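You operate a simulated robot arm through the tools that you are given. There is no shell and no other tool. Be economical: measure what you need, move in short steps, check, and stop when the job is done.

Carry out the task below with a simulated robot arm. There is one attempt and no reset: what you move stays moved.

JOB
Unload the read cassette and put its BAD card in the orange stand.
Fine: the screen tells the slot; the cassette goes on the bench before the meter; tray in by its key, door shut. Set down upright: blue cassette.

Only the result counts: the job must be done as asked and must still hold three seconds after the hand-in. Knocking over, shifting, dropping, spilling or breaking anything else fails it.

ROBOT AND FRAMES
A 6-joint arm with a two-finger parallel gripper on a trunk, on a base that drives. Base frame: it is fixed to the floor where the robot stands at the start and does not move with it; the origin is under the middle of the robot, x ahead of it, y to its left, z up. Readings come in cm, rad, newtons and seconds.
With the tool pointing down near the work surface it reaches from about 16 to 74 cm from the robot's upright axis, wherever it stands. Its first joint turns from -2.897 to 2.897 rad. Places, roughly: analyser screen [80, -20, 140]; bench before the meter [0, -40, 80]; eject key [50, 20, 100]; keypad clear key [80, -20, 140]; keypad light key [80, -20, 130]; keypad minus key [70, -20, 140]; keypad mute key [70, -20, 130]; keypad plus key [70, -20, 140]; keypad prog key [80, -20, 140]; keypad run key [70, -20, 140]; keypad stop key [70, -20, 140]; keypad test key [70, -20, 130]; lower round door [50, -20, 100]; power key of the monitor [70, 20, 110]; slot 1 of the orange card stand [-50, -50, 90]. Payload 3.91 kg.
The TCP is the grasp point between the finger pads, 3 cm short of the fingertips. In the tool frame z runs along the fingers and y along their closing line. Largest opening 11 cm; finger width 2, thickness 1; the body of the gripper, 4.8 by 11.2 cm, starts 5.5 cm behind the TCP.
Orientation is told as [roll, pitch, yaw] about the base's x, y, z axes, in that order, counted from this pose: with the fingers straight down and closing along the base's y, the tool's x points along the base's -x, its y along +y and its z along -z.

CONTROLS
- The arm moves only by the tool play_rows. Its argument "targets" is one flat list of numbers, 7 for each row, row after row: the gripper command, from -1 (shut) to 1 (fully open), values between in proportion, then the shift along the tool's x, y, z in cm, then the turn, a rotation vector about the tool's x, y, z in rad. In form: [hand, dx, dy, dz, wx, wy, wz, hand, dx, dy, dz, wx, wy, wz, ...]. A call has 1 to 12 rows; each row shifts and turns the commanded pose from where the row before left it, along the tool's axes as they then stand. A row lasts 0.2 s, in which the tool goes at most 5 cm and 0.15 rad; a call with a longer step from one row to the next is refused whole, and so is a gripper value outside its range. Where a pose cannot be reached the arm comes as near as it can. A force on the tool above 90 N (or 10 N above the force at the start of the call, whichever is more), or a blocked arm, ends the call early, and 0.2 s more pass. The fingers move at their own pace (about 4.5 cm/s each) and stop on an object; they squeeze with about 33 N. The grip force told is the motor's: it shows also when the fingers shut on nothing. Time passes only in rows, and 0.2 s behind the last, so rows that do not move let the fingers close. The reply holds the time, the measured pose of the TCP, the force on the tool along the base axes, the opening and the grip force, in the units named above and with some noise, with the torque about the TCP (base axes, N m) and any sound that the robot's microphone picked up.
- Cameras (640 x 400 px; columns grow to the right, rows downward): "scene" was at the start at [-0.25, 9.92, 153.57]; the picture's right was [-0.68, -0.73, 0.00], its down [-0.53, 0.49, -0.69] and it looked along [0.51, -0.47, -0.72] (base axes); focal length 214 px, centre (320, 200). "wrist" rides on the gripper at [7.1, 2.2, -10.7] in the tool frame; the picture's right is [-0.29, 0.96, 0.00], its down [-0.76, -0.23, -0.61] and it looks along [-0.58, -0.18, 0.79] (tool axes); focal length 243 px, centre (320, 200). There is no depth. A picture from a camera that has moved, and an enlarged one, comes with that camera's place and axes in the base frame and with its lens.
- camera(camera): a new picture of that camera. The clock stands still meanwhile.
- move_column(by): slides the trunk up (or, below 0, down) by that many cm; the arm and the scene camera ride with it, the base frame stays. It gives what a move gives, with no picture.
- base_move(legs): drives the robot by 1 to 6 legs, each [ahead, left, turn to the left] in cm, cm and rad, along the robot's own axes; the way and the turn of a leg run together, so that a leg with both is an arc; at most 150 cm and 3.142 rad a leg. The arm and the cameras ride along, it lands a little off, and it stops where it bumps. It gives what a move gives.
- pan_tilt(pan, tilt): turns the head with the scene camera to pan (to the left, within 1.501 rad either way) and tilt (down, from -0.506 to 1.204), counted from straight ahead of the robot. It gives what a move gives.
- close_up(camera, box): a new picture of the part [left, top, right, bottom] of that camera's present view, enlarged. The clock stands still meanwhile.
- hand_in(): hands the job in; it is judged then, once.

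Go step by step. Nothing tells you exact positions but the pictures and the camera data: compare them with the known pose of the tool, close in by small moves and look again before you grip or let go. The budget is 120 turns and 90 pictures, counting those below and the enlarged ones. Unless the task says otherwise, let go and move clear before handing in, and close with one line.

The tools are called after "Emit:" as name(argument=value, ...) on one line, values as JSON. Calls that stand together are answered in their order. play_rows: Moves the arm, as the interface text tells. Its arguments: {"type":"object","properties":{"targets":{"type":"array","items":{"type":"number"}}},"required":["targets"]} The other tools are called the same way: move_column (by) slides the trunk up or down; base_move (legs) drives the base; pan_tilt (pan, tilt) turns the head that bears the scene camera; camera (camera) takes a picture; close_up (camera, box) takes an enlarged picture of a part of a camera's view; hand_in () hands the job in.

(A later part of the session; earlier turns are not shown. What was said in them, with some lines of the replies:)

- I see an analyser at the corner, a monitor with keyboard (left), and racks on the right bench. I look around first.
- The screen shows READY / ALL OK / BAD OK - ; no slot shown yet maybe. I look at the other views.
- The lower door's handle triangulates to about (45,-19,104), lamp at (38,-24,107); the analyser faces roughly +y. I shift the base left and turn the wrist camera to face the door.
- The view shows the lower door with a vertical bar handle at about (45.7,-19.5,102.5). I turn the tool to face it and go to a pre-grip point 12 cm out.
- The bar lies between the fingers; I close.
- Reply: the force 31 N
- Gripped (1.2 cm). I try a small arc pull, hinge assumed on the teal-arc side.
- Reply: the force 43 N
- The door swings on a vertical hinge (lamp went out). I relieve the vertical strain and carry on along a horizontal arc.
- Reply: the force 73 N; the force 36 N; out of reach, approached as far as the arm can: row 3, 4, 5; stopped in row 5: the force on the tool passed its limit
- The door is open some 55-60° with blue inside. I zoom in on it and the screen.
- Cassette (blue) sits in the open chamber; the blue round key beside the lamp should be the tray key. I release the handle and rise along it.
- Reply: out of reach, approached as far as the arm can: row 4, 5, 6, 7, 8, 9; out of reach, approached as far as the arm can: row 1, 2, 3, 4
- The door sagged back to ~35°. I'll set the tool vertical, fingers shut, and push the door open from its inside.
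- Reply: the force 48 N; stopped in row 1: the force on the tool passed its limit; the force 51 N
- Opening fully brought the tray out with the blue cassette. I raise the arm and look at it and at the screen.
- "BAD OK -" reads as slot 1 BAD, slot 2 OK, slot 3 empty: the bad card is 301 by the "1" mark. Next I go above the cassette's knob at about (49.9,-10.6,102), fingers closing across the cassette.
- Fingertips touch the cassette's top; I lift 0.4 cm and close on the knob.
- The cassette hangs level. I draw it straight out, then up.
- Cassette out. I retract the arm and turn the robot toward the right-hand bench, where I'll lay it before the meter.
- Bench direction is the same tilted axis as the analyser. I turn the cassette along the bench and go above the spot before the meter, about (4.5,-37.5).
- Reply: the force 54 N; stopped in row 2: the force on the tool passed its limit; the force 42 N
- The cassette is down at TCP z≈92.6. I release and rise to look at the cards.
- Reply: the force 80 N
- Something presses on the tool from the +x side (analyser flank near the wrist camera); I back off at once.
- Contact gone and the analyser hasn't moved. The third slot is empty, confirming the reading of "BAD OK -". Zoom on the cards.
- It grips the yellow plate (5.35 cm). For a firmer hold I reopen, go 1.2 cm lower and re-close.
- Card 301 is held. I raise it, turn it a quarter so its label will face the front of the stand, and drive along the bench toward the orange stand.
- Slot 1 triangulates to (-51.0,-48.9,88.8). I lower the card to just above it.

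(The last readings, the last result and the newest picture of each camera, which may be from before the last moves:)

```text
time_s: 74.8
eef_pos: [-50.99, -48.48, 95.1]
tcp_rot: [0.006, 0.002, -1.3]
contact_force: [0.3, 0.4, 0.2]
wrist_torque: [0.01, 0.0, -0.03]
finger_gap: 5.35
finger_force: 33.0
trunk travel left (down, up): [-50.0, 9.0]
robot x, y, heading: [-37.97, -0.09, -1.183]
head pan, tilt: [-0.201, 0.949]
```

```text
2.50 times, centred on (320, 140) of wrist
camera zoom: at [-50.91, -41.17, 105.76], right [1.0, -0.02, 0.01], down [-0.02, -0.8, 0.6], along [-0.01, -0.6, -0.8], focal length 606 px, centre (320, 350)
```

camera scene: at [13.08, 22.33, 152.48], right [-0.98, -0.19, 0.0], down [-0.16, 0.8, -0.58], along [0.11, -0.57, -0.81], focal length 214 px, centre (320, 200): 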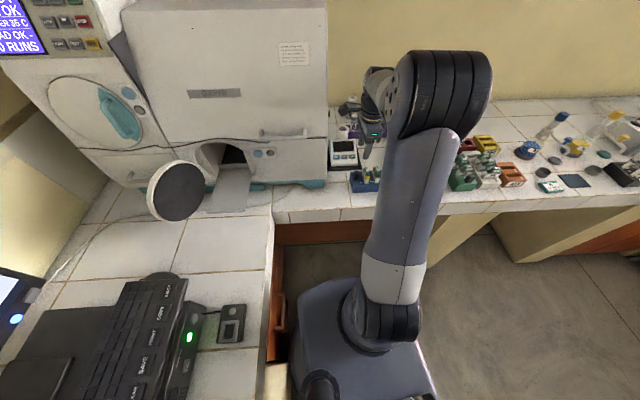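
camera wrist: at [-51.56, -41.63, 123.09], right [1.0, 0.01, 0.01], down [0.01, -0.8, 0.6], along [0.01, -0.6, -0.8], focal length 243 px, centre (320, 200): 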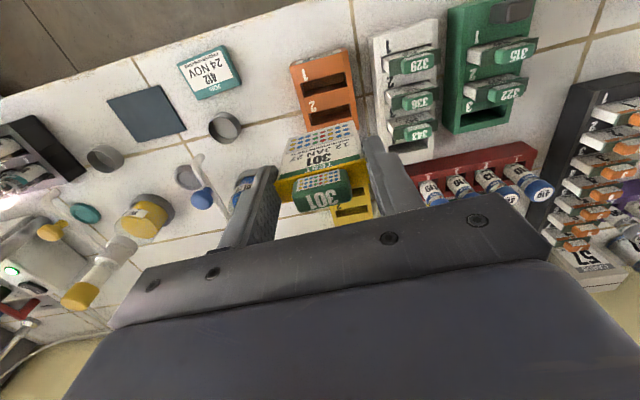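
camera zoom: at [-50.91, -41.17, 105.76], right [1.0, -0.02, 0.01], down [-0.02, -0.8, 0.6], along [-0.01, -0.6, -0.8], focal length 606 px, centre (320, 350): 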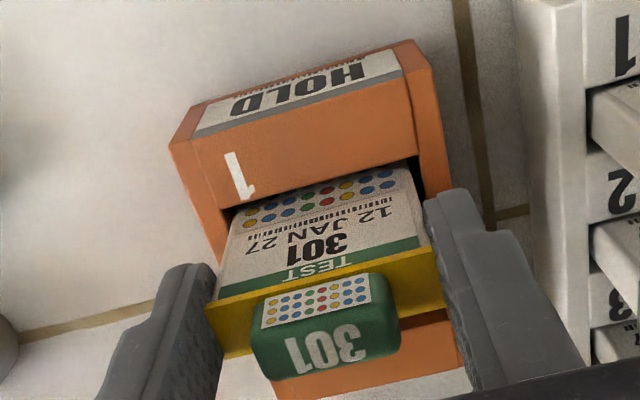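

It enters the slot. I continue down until it seats.

Emit:
play_rows(targets=[-1, 0, 0, 0.6, 0, 0, 0, -1, 0, 0, 0.6, 0, 0, 0, -1, 0, 0, 0.5, 0, 0, 0])

Emit:
play_rows(targets=[-1, 0, 0, 0.4, 0, 0, 0, -1, 0, 0, 0.3, 0, 0, 0])

Emit:
close_up(camera="wrist", box=[220, 60, 420, 220])

```text
time_s: 75.6
eef_pos: [-51.1, -48.49, 93.59]
tcp_rot: [0.006, 0.003, -1.301]
contact_force: [0.5, 1.0, 8.5]
wrist_torque: [-0.02, 0.15, -0.02]
finger_gap: 5.35
finger_force: 32.9
trunk travel left (down, up): [-50.0, 9.0]
robot x, y, heading: [-38.52, 0.03, -1.181]
head pan, tilt: [-0.201, 0.949]
```

```text
time_s: 76.2
eef_pos: [-51.07, -48.53, 92.92]
tcp_rot: [0.003, -0.003, -1.299]
contact_force: [-0.1, -3.4, 33.9]
wrist_torque: [-0.31, 0.01, 0.0]
finger_gap: 5.37
finger_force: 32.6
trunk travel left (down, up): [-50.0, 9.0]
robot x, y, heading: [-38.2, -0.12, -1.179]
head pan, tilt: [-0.201, 0.949]
```

```text
2.50 times, centred on (320, 140) of wrist
camera zoom: at [-50.84, -41.03, 103.6], right [1.0, -0.02, 0.0], down [-0.02, -0.79, 0.61], along [-0.01, -0.61, -0.79], focal length 606 px, centre (320, 350)
```

zoom: 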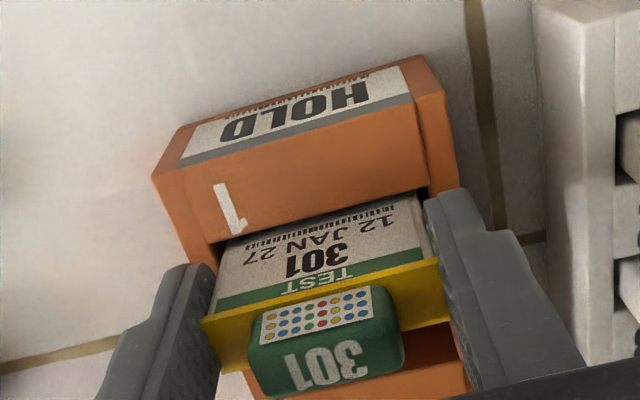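

Seated. I relieve, open a little and rise.

Emit:
play_rows(targets=[-1, 0, 0, -0.3, 0, 0, 0, 0.2, 0, 0, 0, 0, 0, 0, 0.2, 0, 0, 0, 0, 0, 0, 0.2, 0, 0, 0, 0, 0, 0, 0.2, 0, 0, -2, 0, 0, 0, 0.2, 0, 0, -4, 0, 0, 0, 0.2, 0, 0, -4, 0, 0, 0, 0.2, 0, 0, -4, 0, 0, 0, 0.2, 0, 0, -4, 0, 0, 0, 0.2, 0, 0, -4, 0, 0, 0, 0.2, 0, 0, -4, 0, 0, 0])

Emit:
camera(camera="wrist")

```text
time_s: 78.6
eef_pos: [-51.2, -48.49, 119.25]
tcp_rot: [0.007, 0.004, -1.3]
contact_force: [0.5, 0.4, 0.2]
wrist_torque: [0.03, 0.03, -0.02]
finger_gap: 6.6
finger_force: 0.2
trunk travel left (down, up): [-50.0, 9.0]
robot x, y, heading: [-38.56, -0.11, -1.18]
head pan, tilt: [-0.201, 0.949]
```

```text
19 pictures are left
camera wrist: at [-51.08, -41.1, 129.93], right [1.0, -0.02, 0.01], down [-0.02, -0.8, 0.6], along [-0.01, -0.6, -0.8], focal length 243 px, centre (320, 200)
```

wrist: 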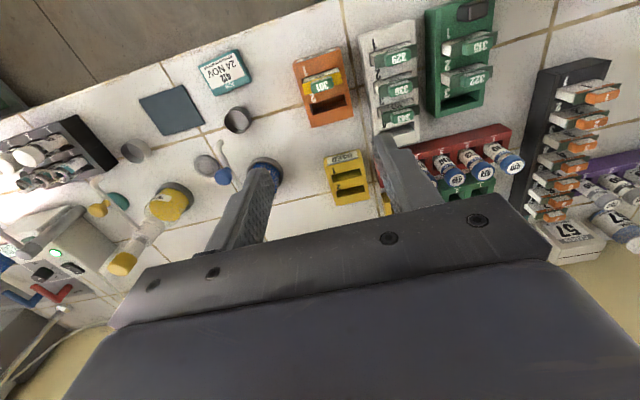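

Card 301 sits in slot 1 of the orange stand. Now I retract, drive back in front of the analyser to press the tray key and shut the door.

Emit:
play_rows(targets=[-1, 3.5, 2, -0.5, 0, 0, 0, -1, 3.5, 2, -0.5, 0, 0, 0, -1, 3.5, 2, -0.5, 0, 0, 0, -1, 3.5, 2, -0.5, 0, 0, 0, -1, 3.5, 2, -0.5, 0, 0, 0])

Emit:
base_move(legs=[[-2, 42, 0], [0, 0, 1.18]])

Emit:
pan_tilt(pan=-0.7, tilt=0.75)

Emit:
camera(camera="scene")

```text
time_s: 79.8
eef_pos: [-46.08, -28.85, 121.78]
tcp_rot: [0.005, 0.004, -1.299]
contact_force: [-0.5, -0.3, -0.3]
wrist_torque: [0.0, -0.04, 0.01]
finger_gap: 0.0
finger_force: 32.6
trunk travel left (down, up): [-50.0, 9.0]
robot x, y, heading: [-38.48, -0.5, -1.187]
head pan, tilt: [-0.201, 0.949]
```

```text
time_s: 85.3
eef_pos: [23.36, -0.6, 121.76]
tcp_rot: [0.006, 0.004, -0.113]
contact_force: [0.1, -0.1, 0.3]
wrist_torque: [0.0, 0.01, 0.0]
finger_gap: 0.02
finger_force: 32.7
trunk travel left (down, up): [-50.0, 9.0]
robot x, y, heading: [-0.32, 17.8, -0.002]
head pan, tilt: [-0.201, 0.949]
```

```text
time_s: 86.2
eef_pos: [23.38, -0.61, 121.6]
tcp_rot: [0.007, 0.003, -0.114]
contact_force: [0.0, 0.1, 0.9]
wrist_torque: [-0.03, 0.03, -0.01]
finger_gap: 0.0
finger_force: 33.1
trunk travel left (down, up): [-50.0, 9.0]
robot x, y, heading: [-0.48, 17.62, -0.002]
head pan, tilt: [-0.7, 0.75]
```

```text
18 pictures are left
camera scene: at [-0.33, 27.75, 154.0], right [-0.64, -0.77, 0.0], down [-0.52, 0.44, -0.73], along [0.56, -0.47, -0.68], focal length 214 px, centre (320, 200)
```

scene: 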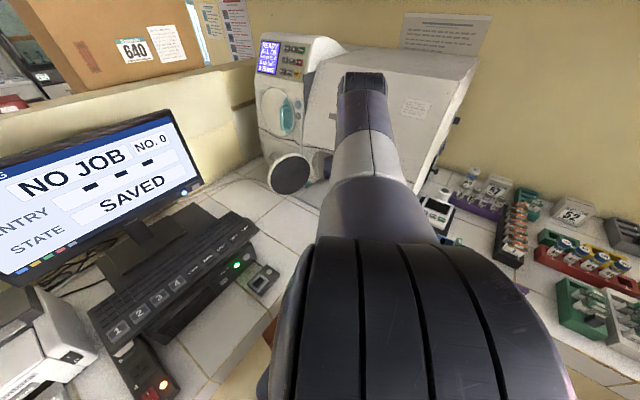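

Emit:
play_rows(targets=[-1, 0, 0, 0, 0, 0, 0.1445, -1, 0, 0, 0, 0, 0, 0.1445, -1, 0, 0, 0, 0, 0, 0.1445, -1, 0, 0, 0, 0, 0, 0.1445, -1, 0, 0, 0, 0, 0, 0.1445, -1, 0, 0, 0, 0, 0, 0.1445, -1, 0, 0, 0, 0, 0, 0.1445, -1, 0, 0, 0, 0, 0, 0.1445, -1, -1.07, 4.07, 0.5, 0, 0, 0, -1, -1.07, 4.07, 0.5, 0, 0, 0, -1, -1.07, 4.07, 0.5, 0, 0, 0])

Emit:
play_rows(targets=[-1, 0, 0, 0, 0, -0.144, 0, -1, 0, 0, 0, 0, -0.144, 0, -1, 0, 0, 0, 0, -0.144, 0, -1, 0, 0, 0, 0, -0.144, 0, -1, 0, 0, 0, 0, -0.144, 0, -1, 0, 0, 0, 0, -0.144, 0, -1, 0, 0, 0, 0, -0.144, 0, -1, 0, 0, 0, 0, -0.144, 0])

```text
time_s: 88.7
eef_pos: [36.13, -0.13, 120.12]
tcp_rot: [-0.002, 0.007, -1.269]
contact_force: [0.0, 0.5, 0.0]
wrist_torque: [-0.02, 0.04, -0.01]
finger_gap: 0.0
finger_force: 33.0
trunk travel left (down, up): [-50.0, 9.0]
robot x, y, heading: [-0.34, 17.51, 0.005]
head pan, tilt: [-0.7, 0.75]
```

```text
time_s: 90.5
eef_pos: [36.15, 0.05, 120.03]
tcp_rot: [-0.002, -1.147, -1.27]
contact_force: [-0.1, -0.1, 0.1]
wrist_torque: [-0.01, 0.02, 0.0]
finger_gap: 0.01
finger_force: 33.3
trunk travel left (down, up): [-50.0, 9.0]
robot x, y, heading: [-0.3, 17.54, 0.01]
head pan, tilt: [-0.7, 0.75]
```

Emit:
play_rows(targets=[-1, 0.55, -0.47, 4.2, 0, 0, 0, -1, 0.55, -0.47, 4.2, 0, 0, 0, -1, 0.55, -0.47, 4.2, 0, 0, 0, -1, 0.55, -0.47, 4.2, 0, 0, 0])

Emit:
camera(camera="wrist")

```text
time_s: 91.5
eef_pos: [38.61, -14.44, 110.91]
tcp_rot: [-0.002, -1.143, -1.269]
contact_force: [0.7, 0.7, 0.1]
wrist_torque: [0.0, 0.0, -0.03]
finger_gap: 0.0
finger_force: 33.0
trunk travel left (down, up): [-50.0, 9.0]
robot x, y, heading: [-0.14, 17.99, 0.003]
head pan, tilt: [-0.7, 0.75]
```

```text
17 pictures are left
camera wrist: at [37.01, -1.58, 108.9], right [0.95, 0.17, 0.26], down [-0.29, 0.16, 0.94], along [0.12, -0.97, 0.2], focal length 243 px, centre (320, 200)
```

wrist: 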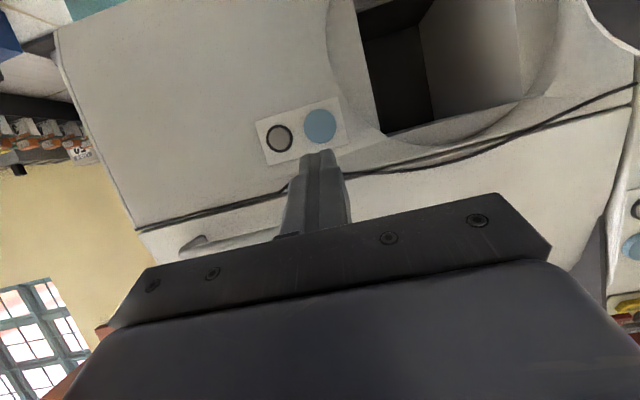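

Aim is right on the blue key. I advance and press.

Emit:
play_rows(targets=[-1, 0, 0, 3, 0, 0, 0, -1, 0, 0, 2.6, 0, 0, 0, -1, 0, 0, 0.5, 0, 0, 0, -1, 0, 0, 0.5, 0, 0, 0, -1, 0, 0, 0.4, 0, 0, 0])

```text
time_s: 92.7
eef_pos: [40.17, -19.78, 108.72]
tcp_rot: [0.001, -1.151, -1.267]
contact_force: [-17.1, 51.6, 23.8]
wrist_torque: [-0.56, -0.14, -0.07]
finger_gap: 0.0
finger_force: 33.4
trunk travel left (down, up): [-50.0, 9.0]
robot x, y, heading: [-0.91, 17.22, 0.001]
head pan, tilt: [-0.7, 0.75]
heard: click
```

Click heard. I back off and look at the tray.

Emit:
play_rows(targets=[-1, 0, 0, -2, 0, 0, 0, -1, 0, 0, -4, 0, 0, 0, -1, 0, 0, -4, 0, 0, 0, -1, 0, 0, -3, 0, 0, 0, -1, 0, 0, 0, 0, 0, 0, -1, 0, 0, 0, 0, 0, 0])

Emit:
camera(camera="wrist")

```text
time_s: 94.0
eef_pos: [36.77, -8.92, 113.8]
tcp_rot: [-0.003, -1.145, -1.268]
contact_force: [-0.3, 0.6, -1.1]
wrist_torque: [0.03, -0.03, -0.01]
finger_gap: 0.01
finger_force: 33.1
trunk travel left (down, up): [-50.0, 9.0]
robot x, y, heading: [-0.36, 17.62, 0.007]
head pan, tilt: [-0.7, 0.75]
```

```text
16 pictures are left
camera wrist: at [35.21, 3.78, 111.68], right [0.95, 0.17, 0.26], down [-0.29, 0.16, 0.94], along [0.12, -0.97, 0.2], focal length 243 px, centre (320, 200)
```

wrist: 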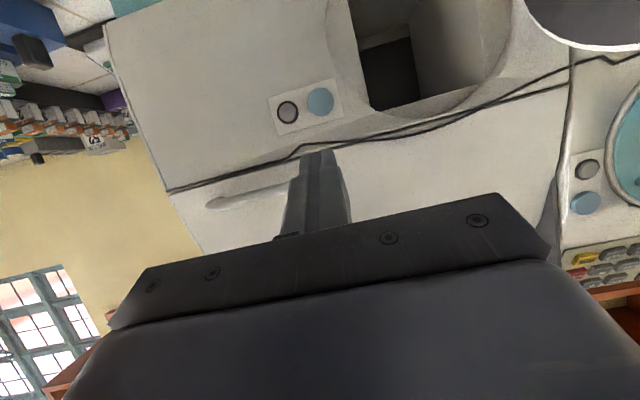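

Emit:
play_rows(targets=[-1, 0, 0, -1, 0, 0.1434, 0, -1, 0, 0, -1, 0, 0.1434, 0, -1, 0, 0, -1, 0, 0.1434, 0, -1, 0, 0, -1, 0, 0.1434, 0, -1, 0, 0, -1, 0, 0.1434, 0, -1, 0, 0, -1, 0, 0.1434, 0, -1, 0, 0, -1, 0, 0.1434, 0, -1, 0, 0, -1, 0, 0.1434, 0, -1, -1, 4, 0, 0, 0, 0, -1, -1, 4, 0, 0, 0, 0])

Emit:
camera(camera="wrist")

```text
time_s: 96.2
eef_pos: [43.91, -4.19, 119.8]
tcp_rot: [-0.003, 0.003, -1.27]
contact_force: [-0.4, -0.3, 0.2]
wrist_torque: [0.06, -0.02, 0.01]
finger_gap: 0.0
finger_force: 32.2
trunk travel left (down, up): [-50.0, 9.0]
robot x, y, heading: [-0.66, 17.9, 0.006]
head pan, tilt: [-0.7, 0.75]
```

```text
15 pictures are left
camera wrist: at [43.94, 3.23, 130.46], right [1.0, 0.01, 0.0], down [0.01, -0.8, 0.6], along [0.0, -0.6, -0.8], focal length 243 px, centre (320, 200)
```

wrist: 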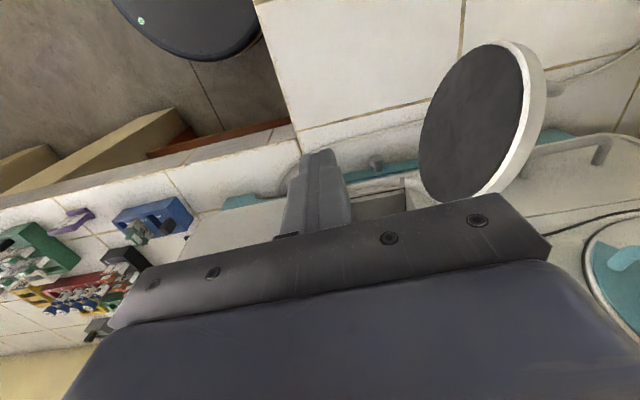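

The tray is in. I go over the door to its outer side at about (67,-6.5) and come down.

Emit:
play_rows(targets=[-1, -1.52, 3.55, 0, 0, 0, 0, -1, -1.52, 3.55, 0, 0, 0, 0, -1, -1.52, 3.55, 0, 0, 0, 0, -1, -1.52, 3.55, 0, 0, 0, 0, -1, -1.52, 3.55, 0, 0, 0, 0, -1, -1.52, 3.55, 0, 0, 0, 0])

Emit:
camera(camera="wrist")

```text
time_s: 97.7
eef_pos: [63.63, -5.87, 116.95]
tcp_rot: [0.005, -0.005, -1.269]
contact_force: [1.6, -0.9, -1.0]
wrist_torque: [0.01, 0.09, -0.02]
finger_gap: 0.02
finger_force: 32.6
out of reach, approached as far as the arm can: row 5, 6
trunk travel left (down, up): [-50.0, 9.0]
robot x, y, heading: [-0.59, 17.49, 0.006]
head pan, tilt: [-0.7, 0.75]
```

```text
14 pictures are left
camera wrist: at [63.56, 1.5, 127.69], right [1.0, 0.01, 0.01], down [0.0, -0.79, 0.61], along [0.01, -0.61, -0.79], focal length 243 px, centre (320, 200)
```

wrist: 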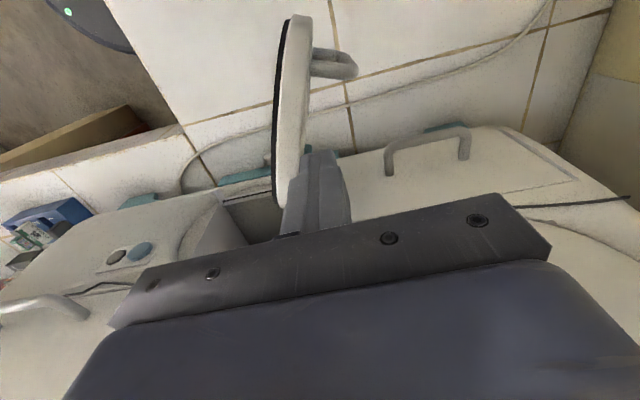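

Not quite in reach there. I pull the arm back, shift the base parallel to the bench edge toward the analyser, then extend again.

Emit:
play_rows(targets=[-1, 4.3, -1.77, -0.5, 0, 0, 0, -1, 4.3, -1.77, -0.5, 0, 0, 0, -1, 4.3, -1.77, 0, 0, 0, 0, -1, 4.3, -1.77, 0, 0, 0, 0])

Emit:
base_move(legs=[[3.5, -12, 0]])

```text
time_s: 98.7
eef_pos: [51.1, 8.56, 118.43]
tcp_rot: [0.0, 0.003, -1.272]
contact_force: [-0.1, 0.0, 0.8]
wrist_torque: [0.02, 0.0, 0.01]
finger_gap: 0.03
finger_force: 32.8
trunk travel left (down, up): [-50.0, 9.0]
robot x, y, heading: [-0.22, 17.46, 0.005]
head pan, tilt: [-0.7, 0.75]
```

```text
time_s: 99.9
eef_pos: [54.72, -3.32, 118.42]
tcp_rot: [-0.001, 0.003, -1.268]
contact_force: [0.0, 0.1, 0.4]
wrist_torque: [0.02, -0.03, -0.03]
finger_gap: 0.0
finger_force: 33.0
trunk travel left (down, up): [-50.0, 9.0]
robot x, y, heading: [2.68, 5.66, 0.004]
head pan, tilt: [-0.7, 0.75]
```

Emit:
move_column(by=8.5)

Emit:
play_rows(targets=[-1, -1.6, 2.9, 1.5, 0, 0, 0, -1, -1.6, 2.9, 1.5, 0, 0, 0, -1, -1.6, 2.9, 1.5, 0, 0, 0, -1, -1.6, 2.9, 1.5, 0, 0, 0])

Emit:
camera(camera="wrist")

```text
time_s: 101.1
eef_pos: [54.75, -3.6, 126.89]
tcp_rot: [-0.002, 0.003, -1.269]
contact_force: [-0.1, 0.1, -0.5]
wrist_torque: [0.01, 0.0, -0.03]
finger_gap: 0.02
finger_force: 33.3
trunk travel left (down, up): [-58.5, 0.5]
robot x, y, heading: [3.18, 5.54, 0.006]
head pan, tilt: [-0.7, 0.75]
```

```text
time_s: 102.1
eef_pos: [67.85, -6.2, 120.55]
tcp_rot: [-0.003, 0.003, -1.269]
contact_force: [0.2, -0.3, -0.1]
wrist_torque: [0.03, -0.02, 0.0]
finger_gap: 0.0
finger_force: 33.0
trunk travel left (down, up): [-58.5, 0.5]
robot x, y, heading: [2.86, 6.22, 0.005]
head pan, tilt: [-0.7, 0.75]
```

```text
13 pictures are left
camera wrist: at [67.8, 1.36, 131.36], right [1.0, 0.01, 0.0], down [0.01, -0.8, 0.61], along [0.0, -0.61, -0.8], focal length 243 px, centre (320, 200)
```

wrist: 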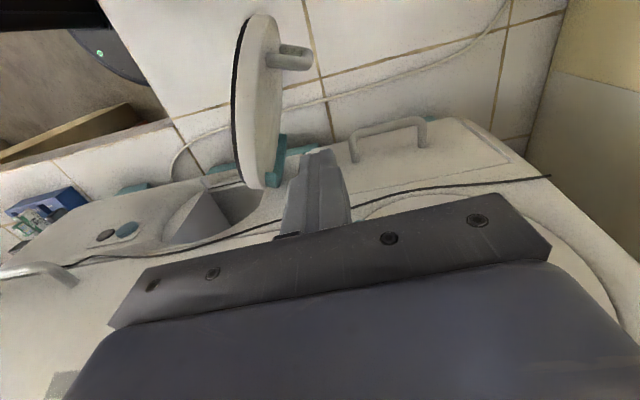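

Emit:
play_rows(targets=[-1, 0, 0, 3, 0, 0, 0, -1, 0, 0, 3, 0, 0, 0, -1, 0, 0, 3, 0, 0, 0, -1, 0, 0, 2.8, 0, 0, 0])

Emit:
camera(camera="wrist")

```text
time_s: 103.1
eef_pos: [67.83, -5.98, 108.89]
tcp_rot: [-0.002, 0.003, -1.269]
contact_force: [0.8, -0.2, 0.0]
wrist_torque: [-0.03, 0.03, 0.01]
finger_gap: 0.01
finger_force: 33.3
trunk travel left (down, up): [-58.5, 0.5]
robot x, y, heading: [2.85, 5.57, 0.006]
head pan, tilt: [-0.7, 0.75]
```

```text
12 pictures are left
camera wrist: at [67.83, 1.34, 119.64], right [1.0, 0.01, 0.0], down [0.01, -0.8, 0.61], along [0.0, -0.61, -0.8], focal length 243 px, centre (320, 200)
```

wrist: 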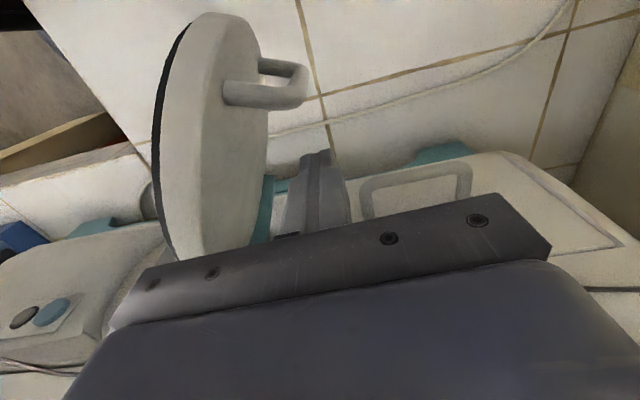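

The finger is beside the door's outer face. I sweep the door round toward shut.

Emit:
play_rows(targets=[-1, 0.6, -1.57, 0, 0, 0, 0, -1, 0.6, -1.57, 0, 0, 0, 0, -1, 0.43, -1.4, 0, 0, 0, 0, -1, 0.43, -1.4, 0, 0, 0, 0, -1, 0, -2.1, 0, 0, 0, 0, -1, 0, -2.1, 0, 0, 0, 0, -1, -0.7, -2.06, 0, 0, 0, 0, -1, -0.7, -2.06, 0, 0, 0, 0, -1, -1.38, -1.6, 0, 0, 0, 0, -1, -1.38, -1.6, 0, 0, 0, 0])

Emit:
camera(camera="wrist")

```text
time_s: 105.3
eef_pos: [51.67, -13.24, 109.09]
tcp_rot: [-0.001, 0.004, -1.268]
contact_force: [0.1, -0.2, -0.3]
wrist_torque: [0.01, -0.02, -0.02]
finger_gap: 0.0
finger_force: 33.1
trunk travel left (down, up): [-58.5, 0.5]
robot x, y, heading: [2.6, 5.76, 0.004]
head pan, tilt: [-0.7, 0.75]
```

```text
11 pictures are left
camera wrist: at [51.63, -5.83, 119.86], right [1.0, 0.01, 0.0], down [0.01, -0.8, 0.61], along [0.0, -0.61, -0.8], focal length 243 px, centre (320, 200)
```

wrist: 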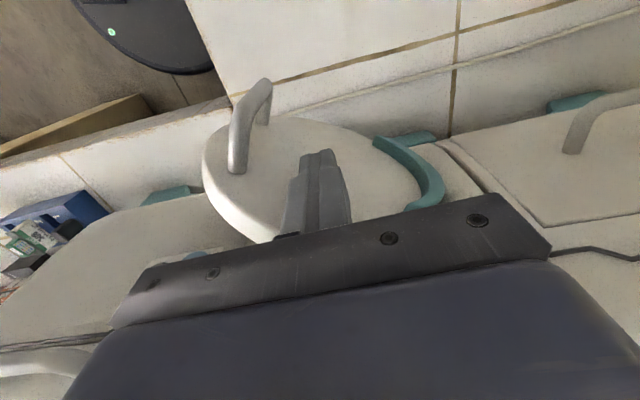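

Door nearly shut. I now push on the handle bar from the front for the last part.

Emit:
play_rows(targets=[-1, 2.5, 0, 0, 0, 0, 0, -1, 2.5, 0, 0, 0, 0, 0, -1, 0, -2.2, 0, 0, 0, 0, -1, 0, -2.3, 0, 0, 0, 0, -1, 0, 0, 3.5, 0, 0, 0, -1, -1.53, -0.46, 0, 0, 0, 0, -1, -1.53, -0.46, 0, 0, 0, 0, -1, -1.53, -0.46, 0, 0, 0, 0, -1, -1.53, -0.46, 0, 0, 0, 0])

Emit:
camera(camera="wrist")

```text
time_s: 107.3
eef_pos: [46.07, -16.35, 105.57]
tcp_rot: [-0.001, 0.003, -1.268]
contact_force: [0.7, 0.5, 0.5]
wrist_torque: [-0.01, -0.05, -0.03]
finger_gap: 0.0
finger_force: 33.1
trunk travel left (down, up): [-58.5, 0.5]
robot x, y, heading: [2.94, 6.22, 0.008]
head pan, tilt: [-0.7, 0.75]
```

```text
10 pictures are left
camera wrist: at [46.0, -8.84, 116.25], right [1.0, 0.01, 0.0], down [0.01, -0.8, 0.61], along [0.0, -0.61, -0.8], focal length 243 px, centre (320, 200)
```

wrist: 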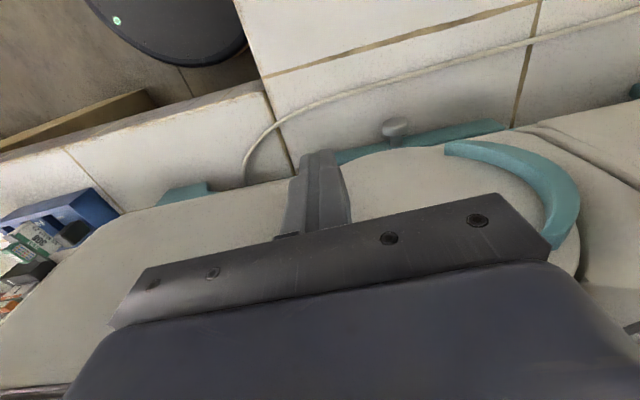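

Emit:
play_rows(targets=[-1, -0.8, -0.25, 0, 0, 0, 0, -1, -0.7, -0.2, 0, 0, 0, 0, -1, -0.5, -0.1, 0, 0, 0, 0])

Emit:
play_rows(targets=[-1, -0.5, -0.1, 0, 0, 0, 0, -1, -0.5, -0.1, 0, 0, 0, 0])

```text
time_s: 108.1
eef_pos: [45.94, -16.52, 105.52]
tcp_rot: [-0.005, 0.015, -1.266]
contact_force: [-1.3, 85.7, 2.3]
wrist_torque: [-0.15, 0.01, -0.41]
finger_gap: 0.0
finger_force: 32.9
trunk travel left (down, up): [-58.5, 0.5]
robot x, y, heading: [2.9, 5.72, 0.007]
head pan, tilt: [-0.7, 0.75]
```

```text
time_s: 108.5
eef_pos: [45.92, -16.42, 105.6]
tcp_rot: [-0.006, 0.031, -1.261]
contact_force: [-2.8, 36.1, 15.2]
wrist_torque: [-0.23, -0.01, -0.19]
finger_gap: 0.0
finger_force: 32.8
trunk travel left (down, up): [-58.5, 0.5]
robot x, y, heading: [3.21, 5.42, 0.009]
head pan, tilt: [-0.7, 0.75]
stopped in row 1: the force on the tool passed its limit (the readings are from after the stop); the commanded pose is now the measured one
```

Hard stop at 90 N: the door seems shut. I back away and look.

Emit:
play_rows(targets=[-1, 1.5, 0, 0, 0, 0, 0, -1, 4, 0, 0, 0, 0, 0, -1, 4, 0, 0, 0, 0, 0, -1, 4, 0, -1, 0, 0, 0, -1, 4, 0, -2, 0, 0, 0, -1, 0, -3, -3, 0, -0.14, 0, -1, 0, -3, -3, 0, -0.14, 0, -1, 0, 0, 0, 0, -0.14, 0, -1, 0, 0, 0, 0, -0.14, 0])

Emit:
camera(camera="wrist")

```text
time_s: 110.5
eef_pos: [34.93, -2.33, 114.78]
tcp_rot: [-0.004, -0.532, -1.263]
contact_force: [-0.9, 0.2, 0.1]
wrist_torque: [-0.03, 0.01, -0.01]
finger_gap: 0.0
finger_force: 32.8
trunk travel left (down, up): [-58.5, 0.5]
robot x, y, heading: [3.06, 6.03, 0.007]
head pan, tilt: [-0.7, 0.75]
```

```text
9 pictures are left
camera wrist: at [33.52, 9.45, 120.45], right [0.99, 0.05, 0.15], down [-0.11, -0.4, 0.91], along [0.1, -0.92, -0.39], focal length 243 px, centre (320, 200)
```

wrist: 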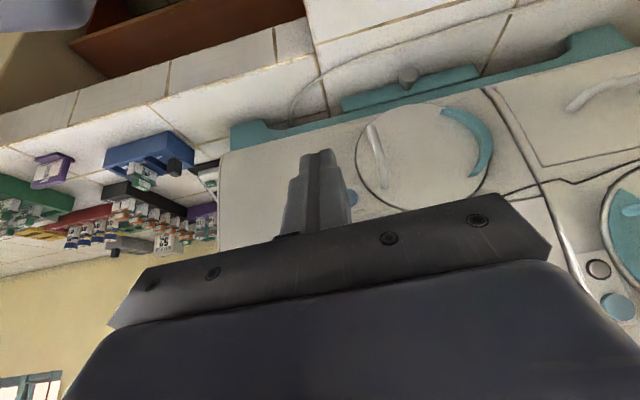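

Emit:
play_rows(targets=[-1, 0, -4, 0, 0, 0, 0, -1, 0, -4, 0, 0, 0, 0])

Emit:
close_up(camera="wrist", box=[300, 50, 540, 220])

Emit:
pan_tilt(pan=-1.3, tilt=0.8)

Emit:
camera(camera="scene")

```text
time_s: 111.1
eef_pos: [27.37, -4.54, 114.85]
tcp_rot: [0.0, -0.532, -1.265]
contact_force: [0.5, 0.6, -0.2]
wrist_torque: [0.0, 0.02, 0.02]
finger_gap: 0.0
finger_force: 32.6
trunk travel left (down, up): [-58.5, 0.5]
robot x, y, heading: [3.12, 5.82, 0.006]
head pan, tilt: [-0.7, 0.75]
```

```text
2.35 times, centred on (420, 135) of wrist
camera zoom: at [25.93, 7.18, 120.4], right [0.99, 0.05, 0.15], down [-0.11, -0.4, 0.91], along [0.1, -0.92, -0.39], focal length 571 px, centre (85, 353)
```

zoom: 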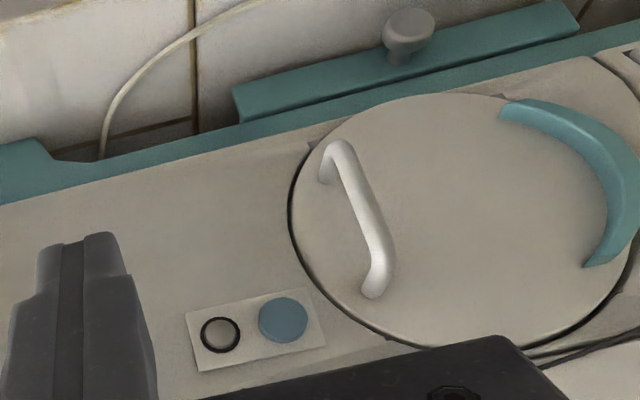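

```text
time_s: 112.1
eef_pos: [27.55, -4.57, 114.76]
tcp_rot: [-0.005, -0.531, -1.263]
contact_force: [0.0, 0.6, -0.1]
wrist_torque: [0.01, 0.03, 0.01]
finger_gap: 0.01
finger_force: 33.1
trunk travel left (down, up): [-58.5, 0.5]
robot x, y, heading: [2.86, 5.67, 0.01]
head pan, tilt: [-1.3, 0.799]
```

```text
7 pictures are left
camera scene: at [-1.02, 13.4, 162.1], right [-0.96, -0.28, 0.0], down [-0.2, 0.69, -0.7], along [0.19, -0.67, -0.72], focal length 214 px, centre (320, 200)
```

scene: 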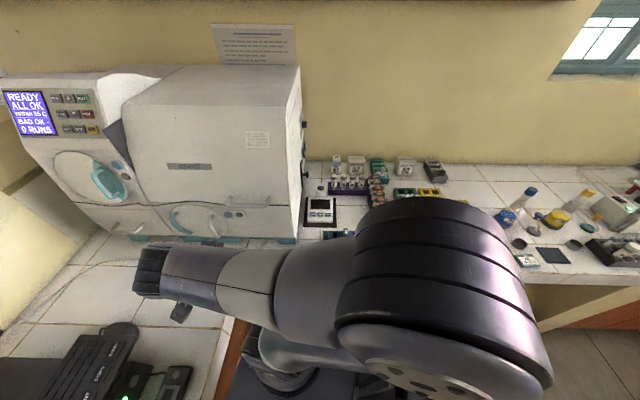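

The door looks flush; I check the rim at high zoom and the cassette/stand once more.

Emit:
close_up(camera="wrist", box=[390, 90, 480, 205])

Emit:
close_up(camera="scene", box=[0, 70, 320, 250])

```text
3.48 times, centred on (435, 148) of wrist
camera zoom: at [26.05, 7.18, 120.39], right [0.99, 0.05, 0.14], down [-0.11, -0.4, 0.91], along [0.1, -0.92, -0.39], focal length 844 px, centre (-80, 383)
```

zoom: 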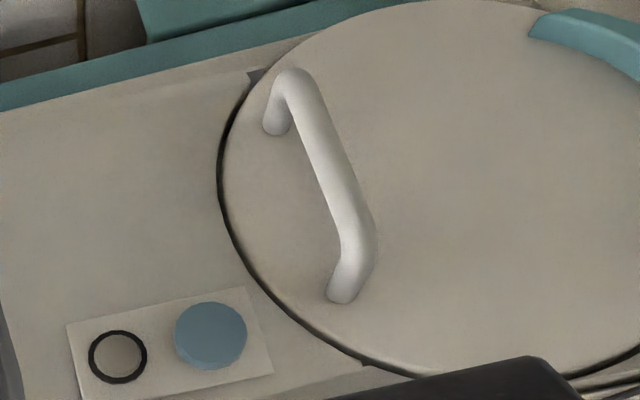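

```text
2.00 times, centred on (160, 160) of scene
camera zoom: at [-1.02, 13.4, 162.1], right [-0.96, -0.28, 0.0], down [-0.2, 0.69, -0.7], along [0.19, -0.67, -0.72], focal length 429 px, centre (640, 280)
```

zoom: 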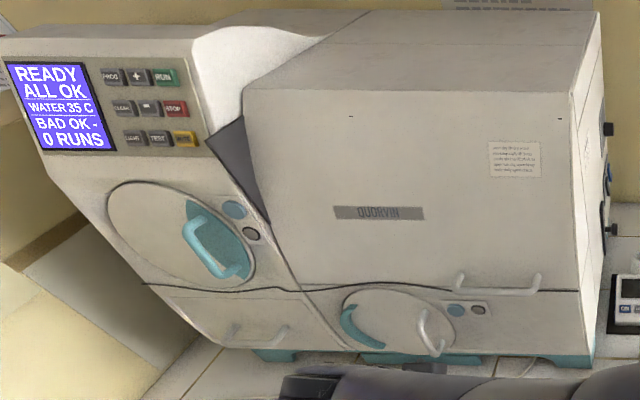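

The door is flush, the tray is in, the cassette stands before the meter and card 301 is in the orange stand; handing in.

Emit:
hand_in()

```text
The job is handed in.
```

The job is handed in: the blue cassette stands upright before the meter, card 301 is in slot 1 of the orange stand, the tray went in by its key and the door is shut. I took the screen's "BAD OK -" to mean slot 1 bad, slot 2 OK, slot 3 empty. The wrist bumped something, probably the analyser's side, while I was moving off the cassette; nothing looked shifted in the pictures afterward.
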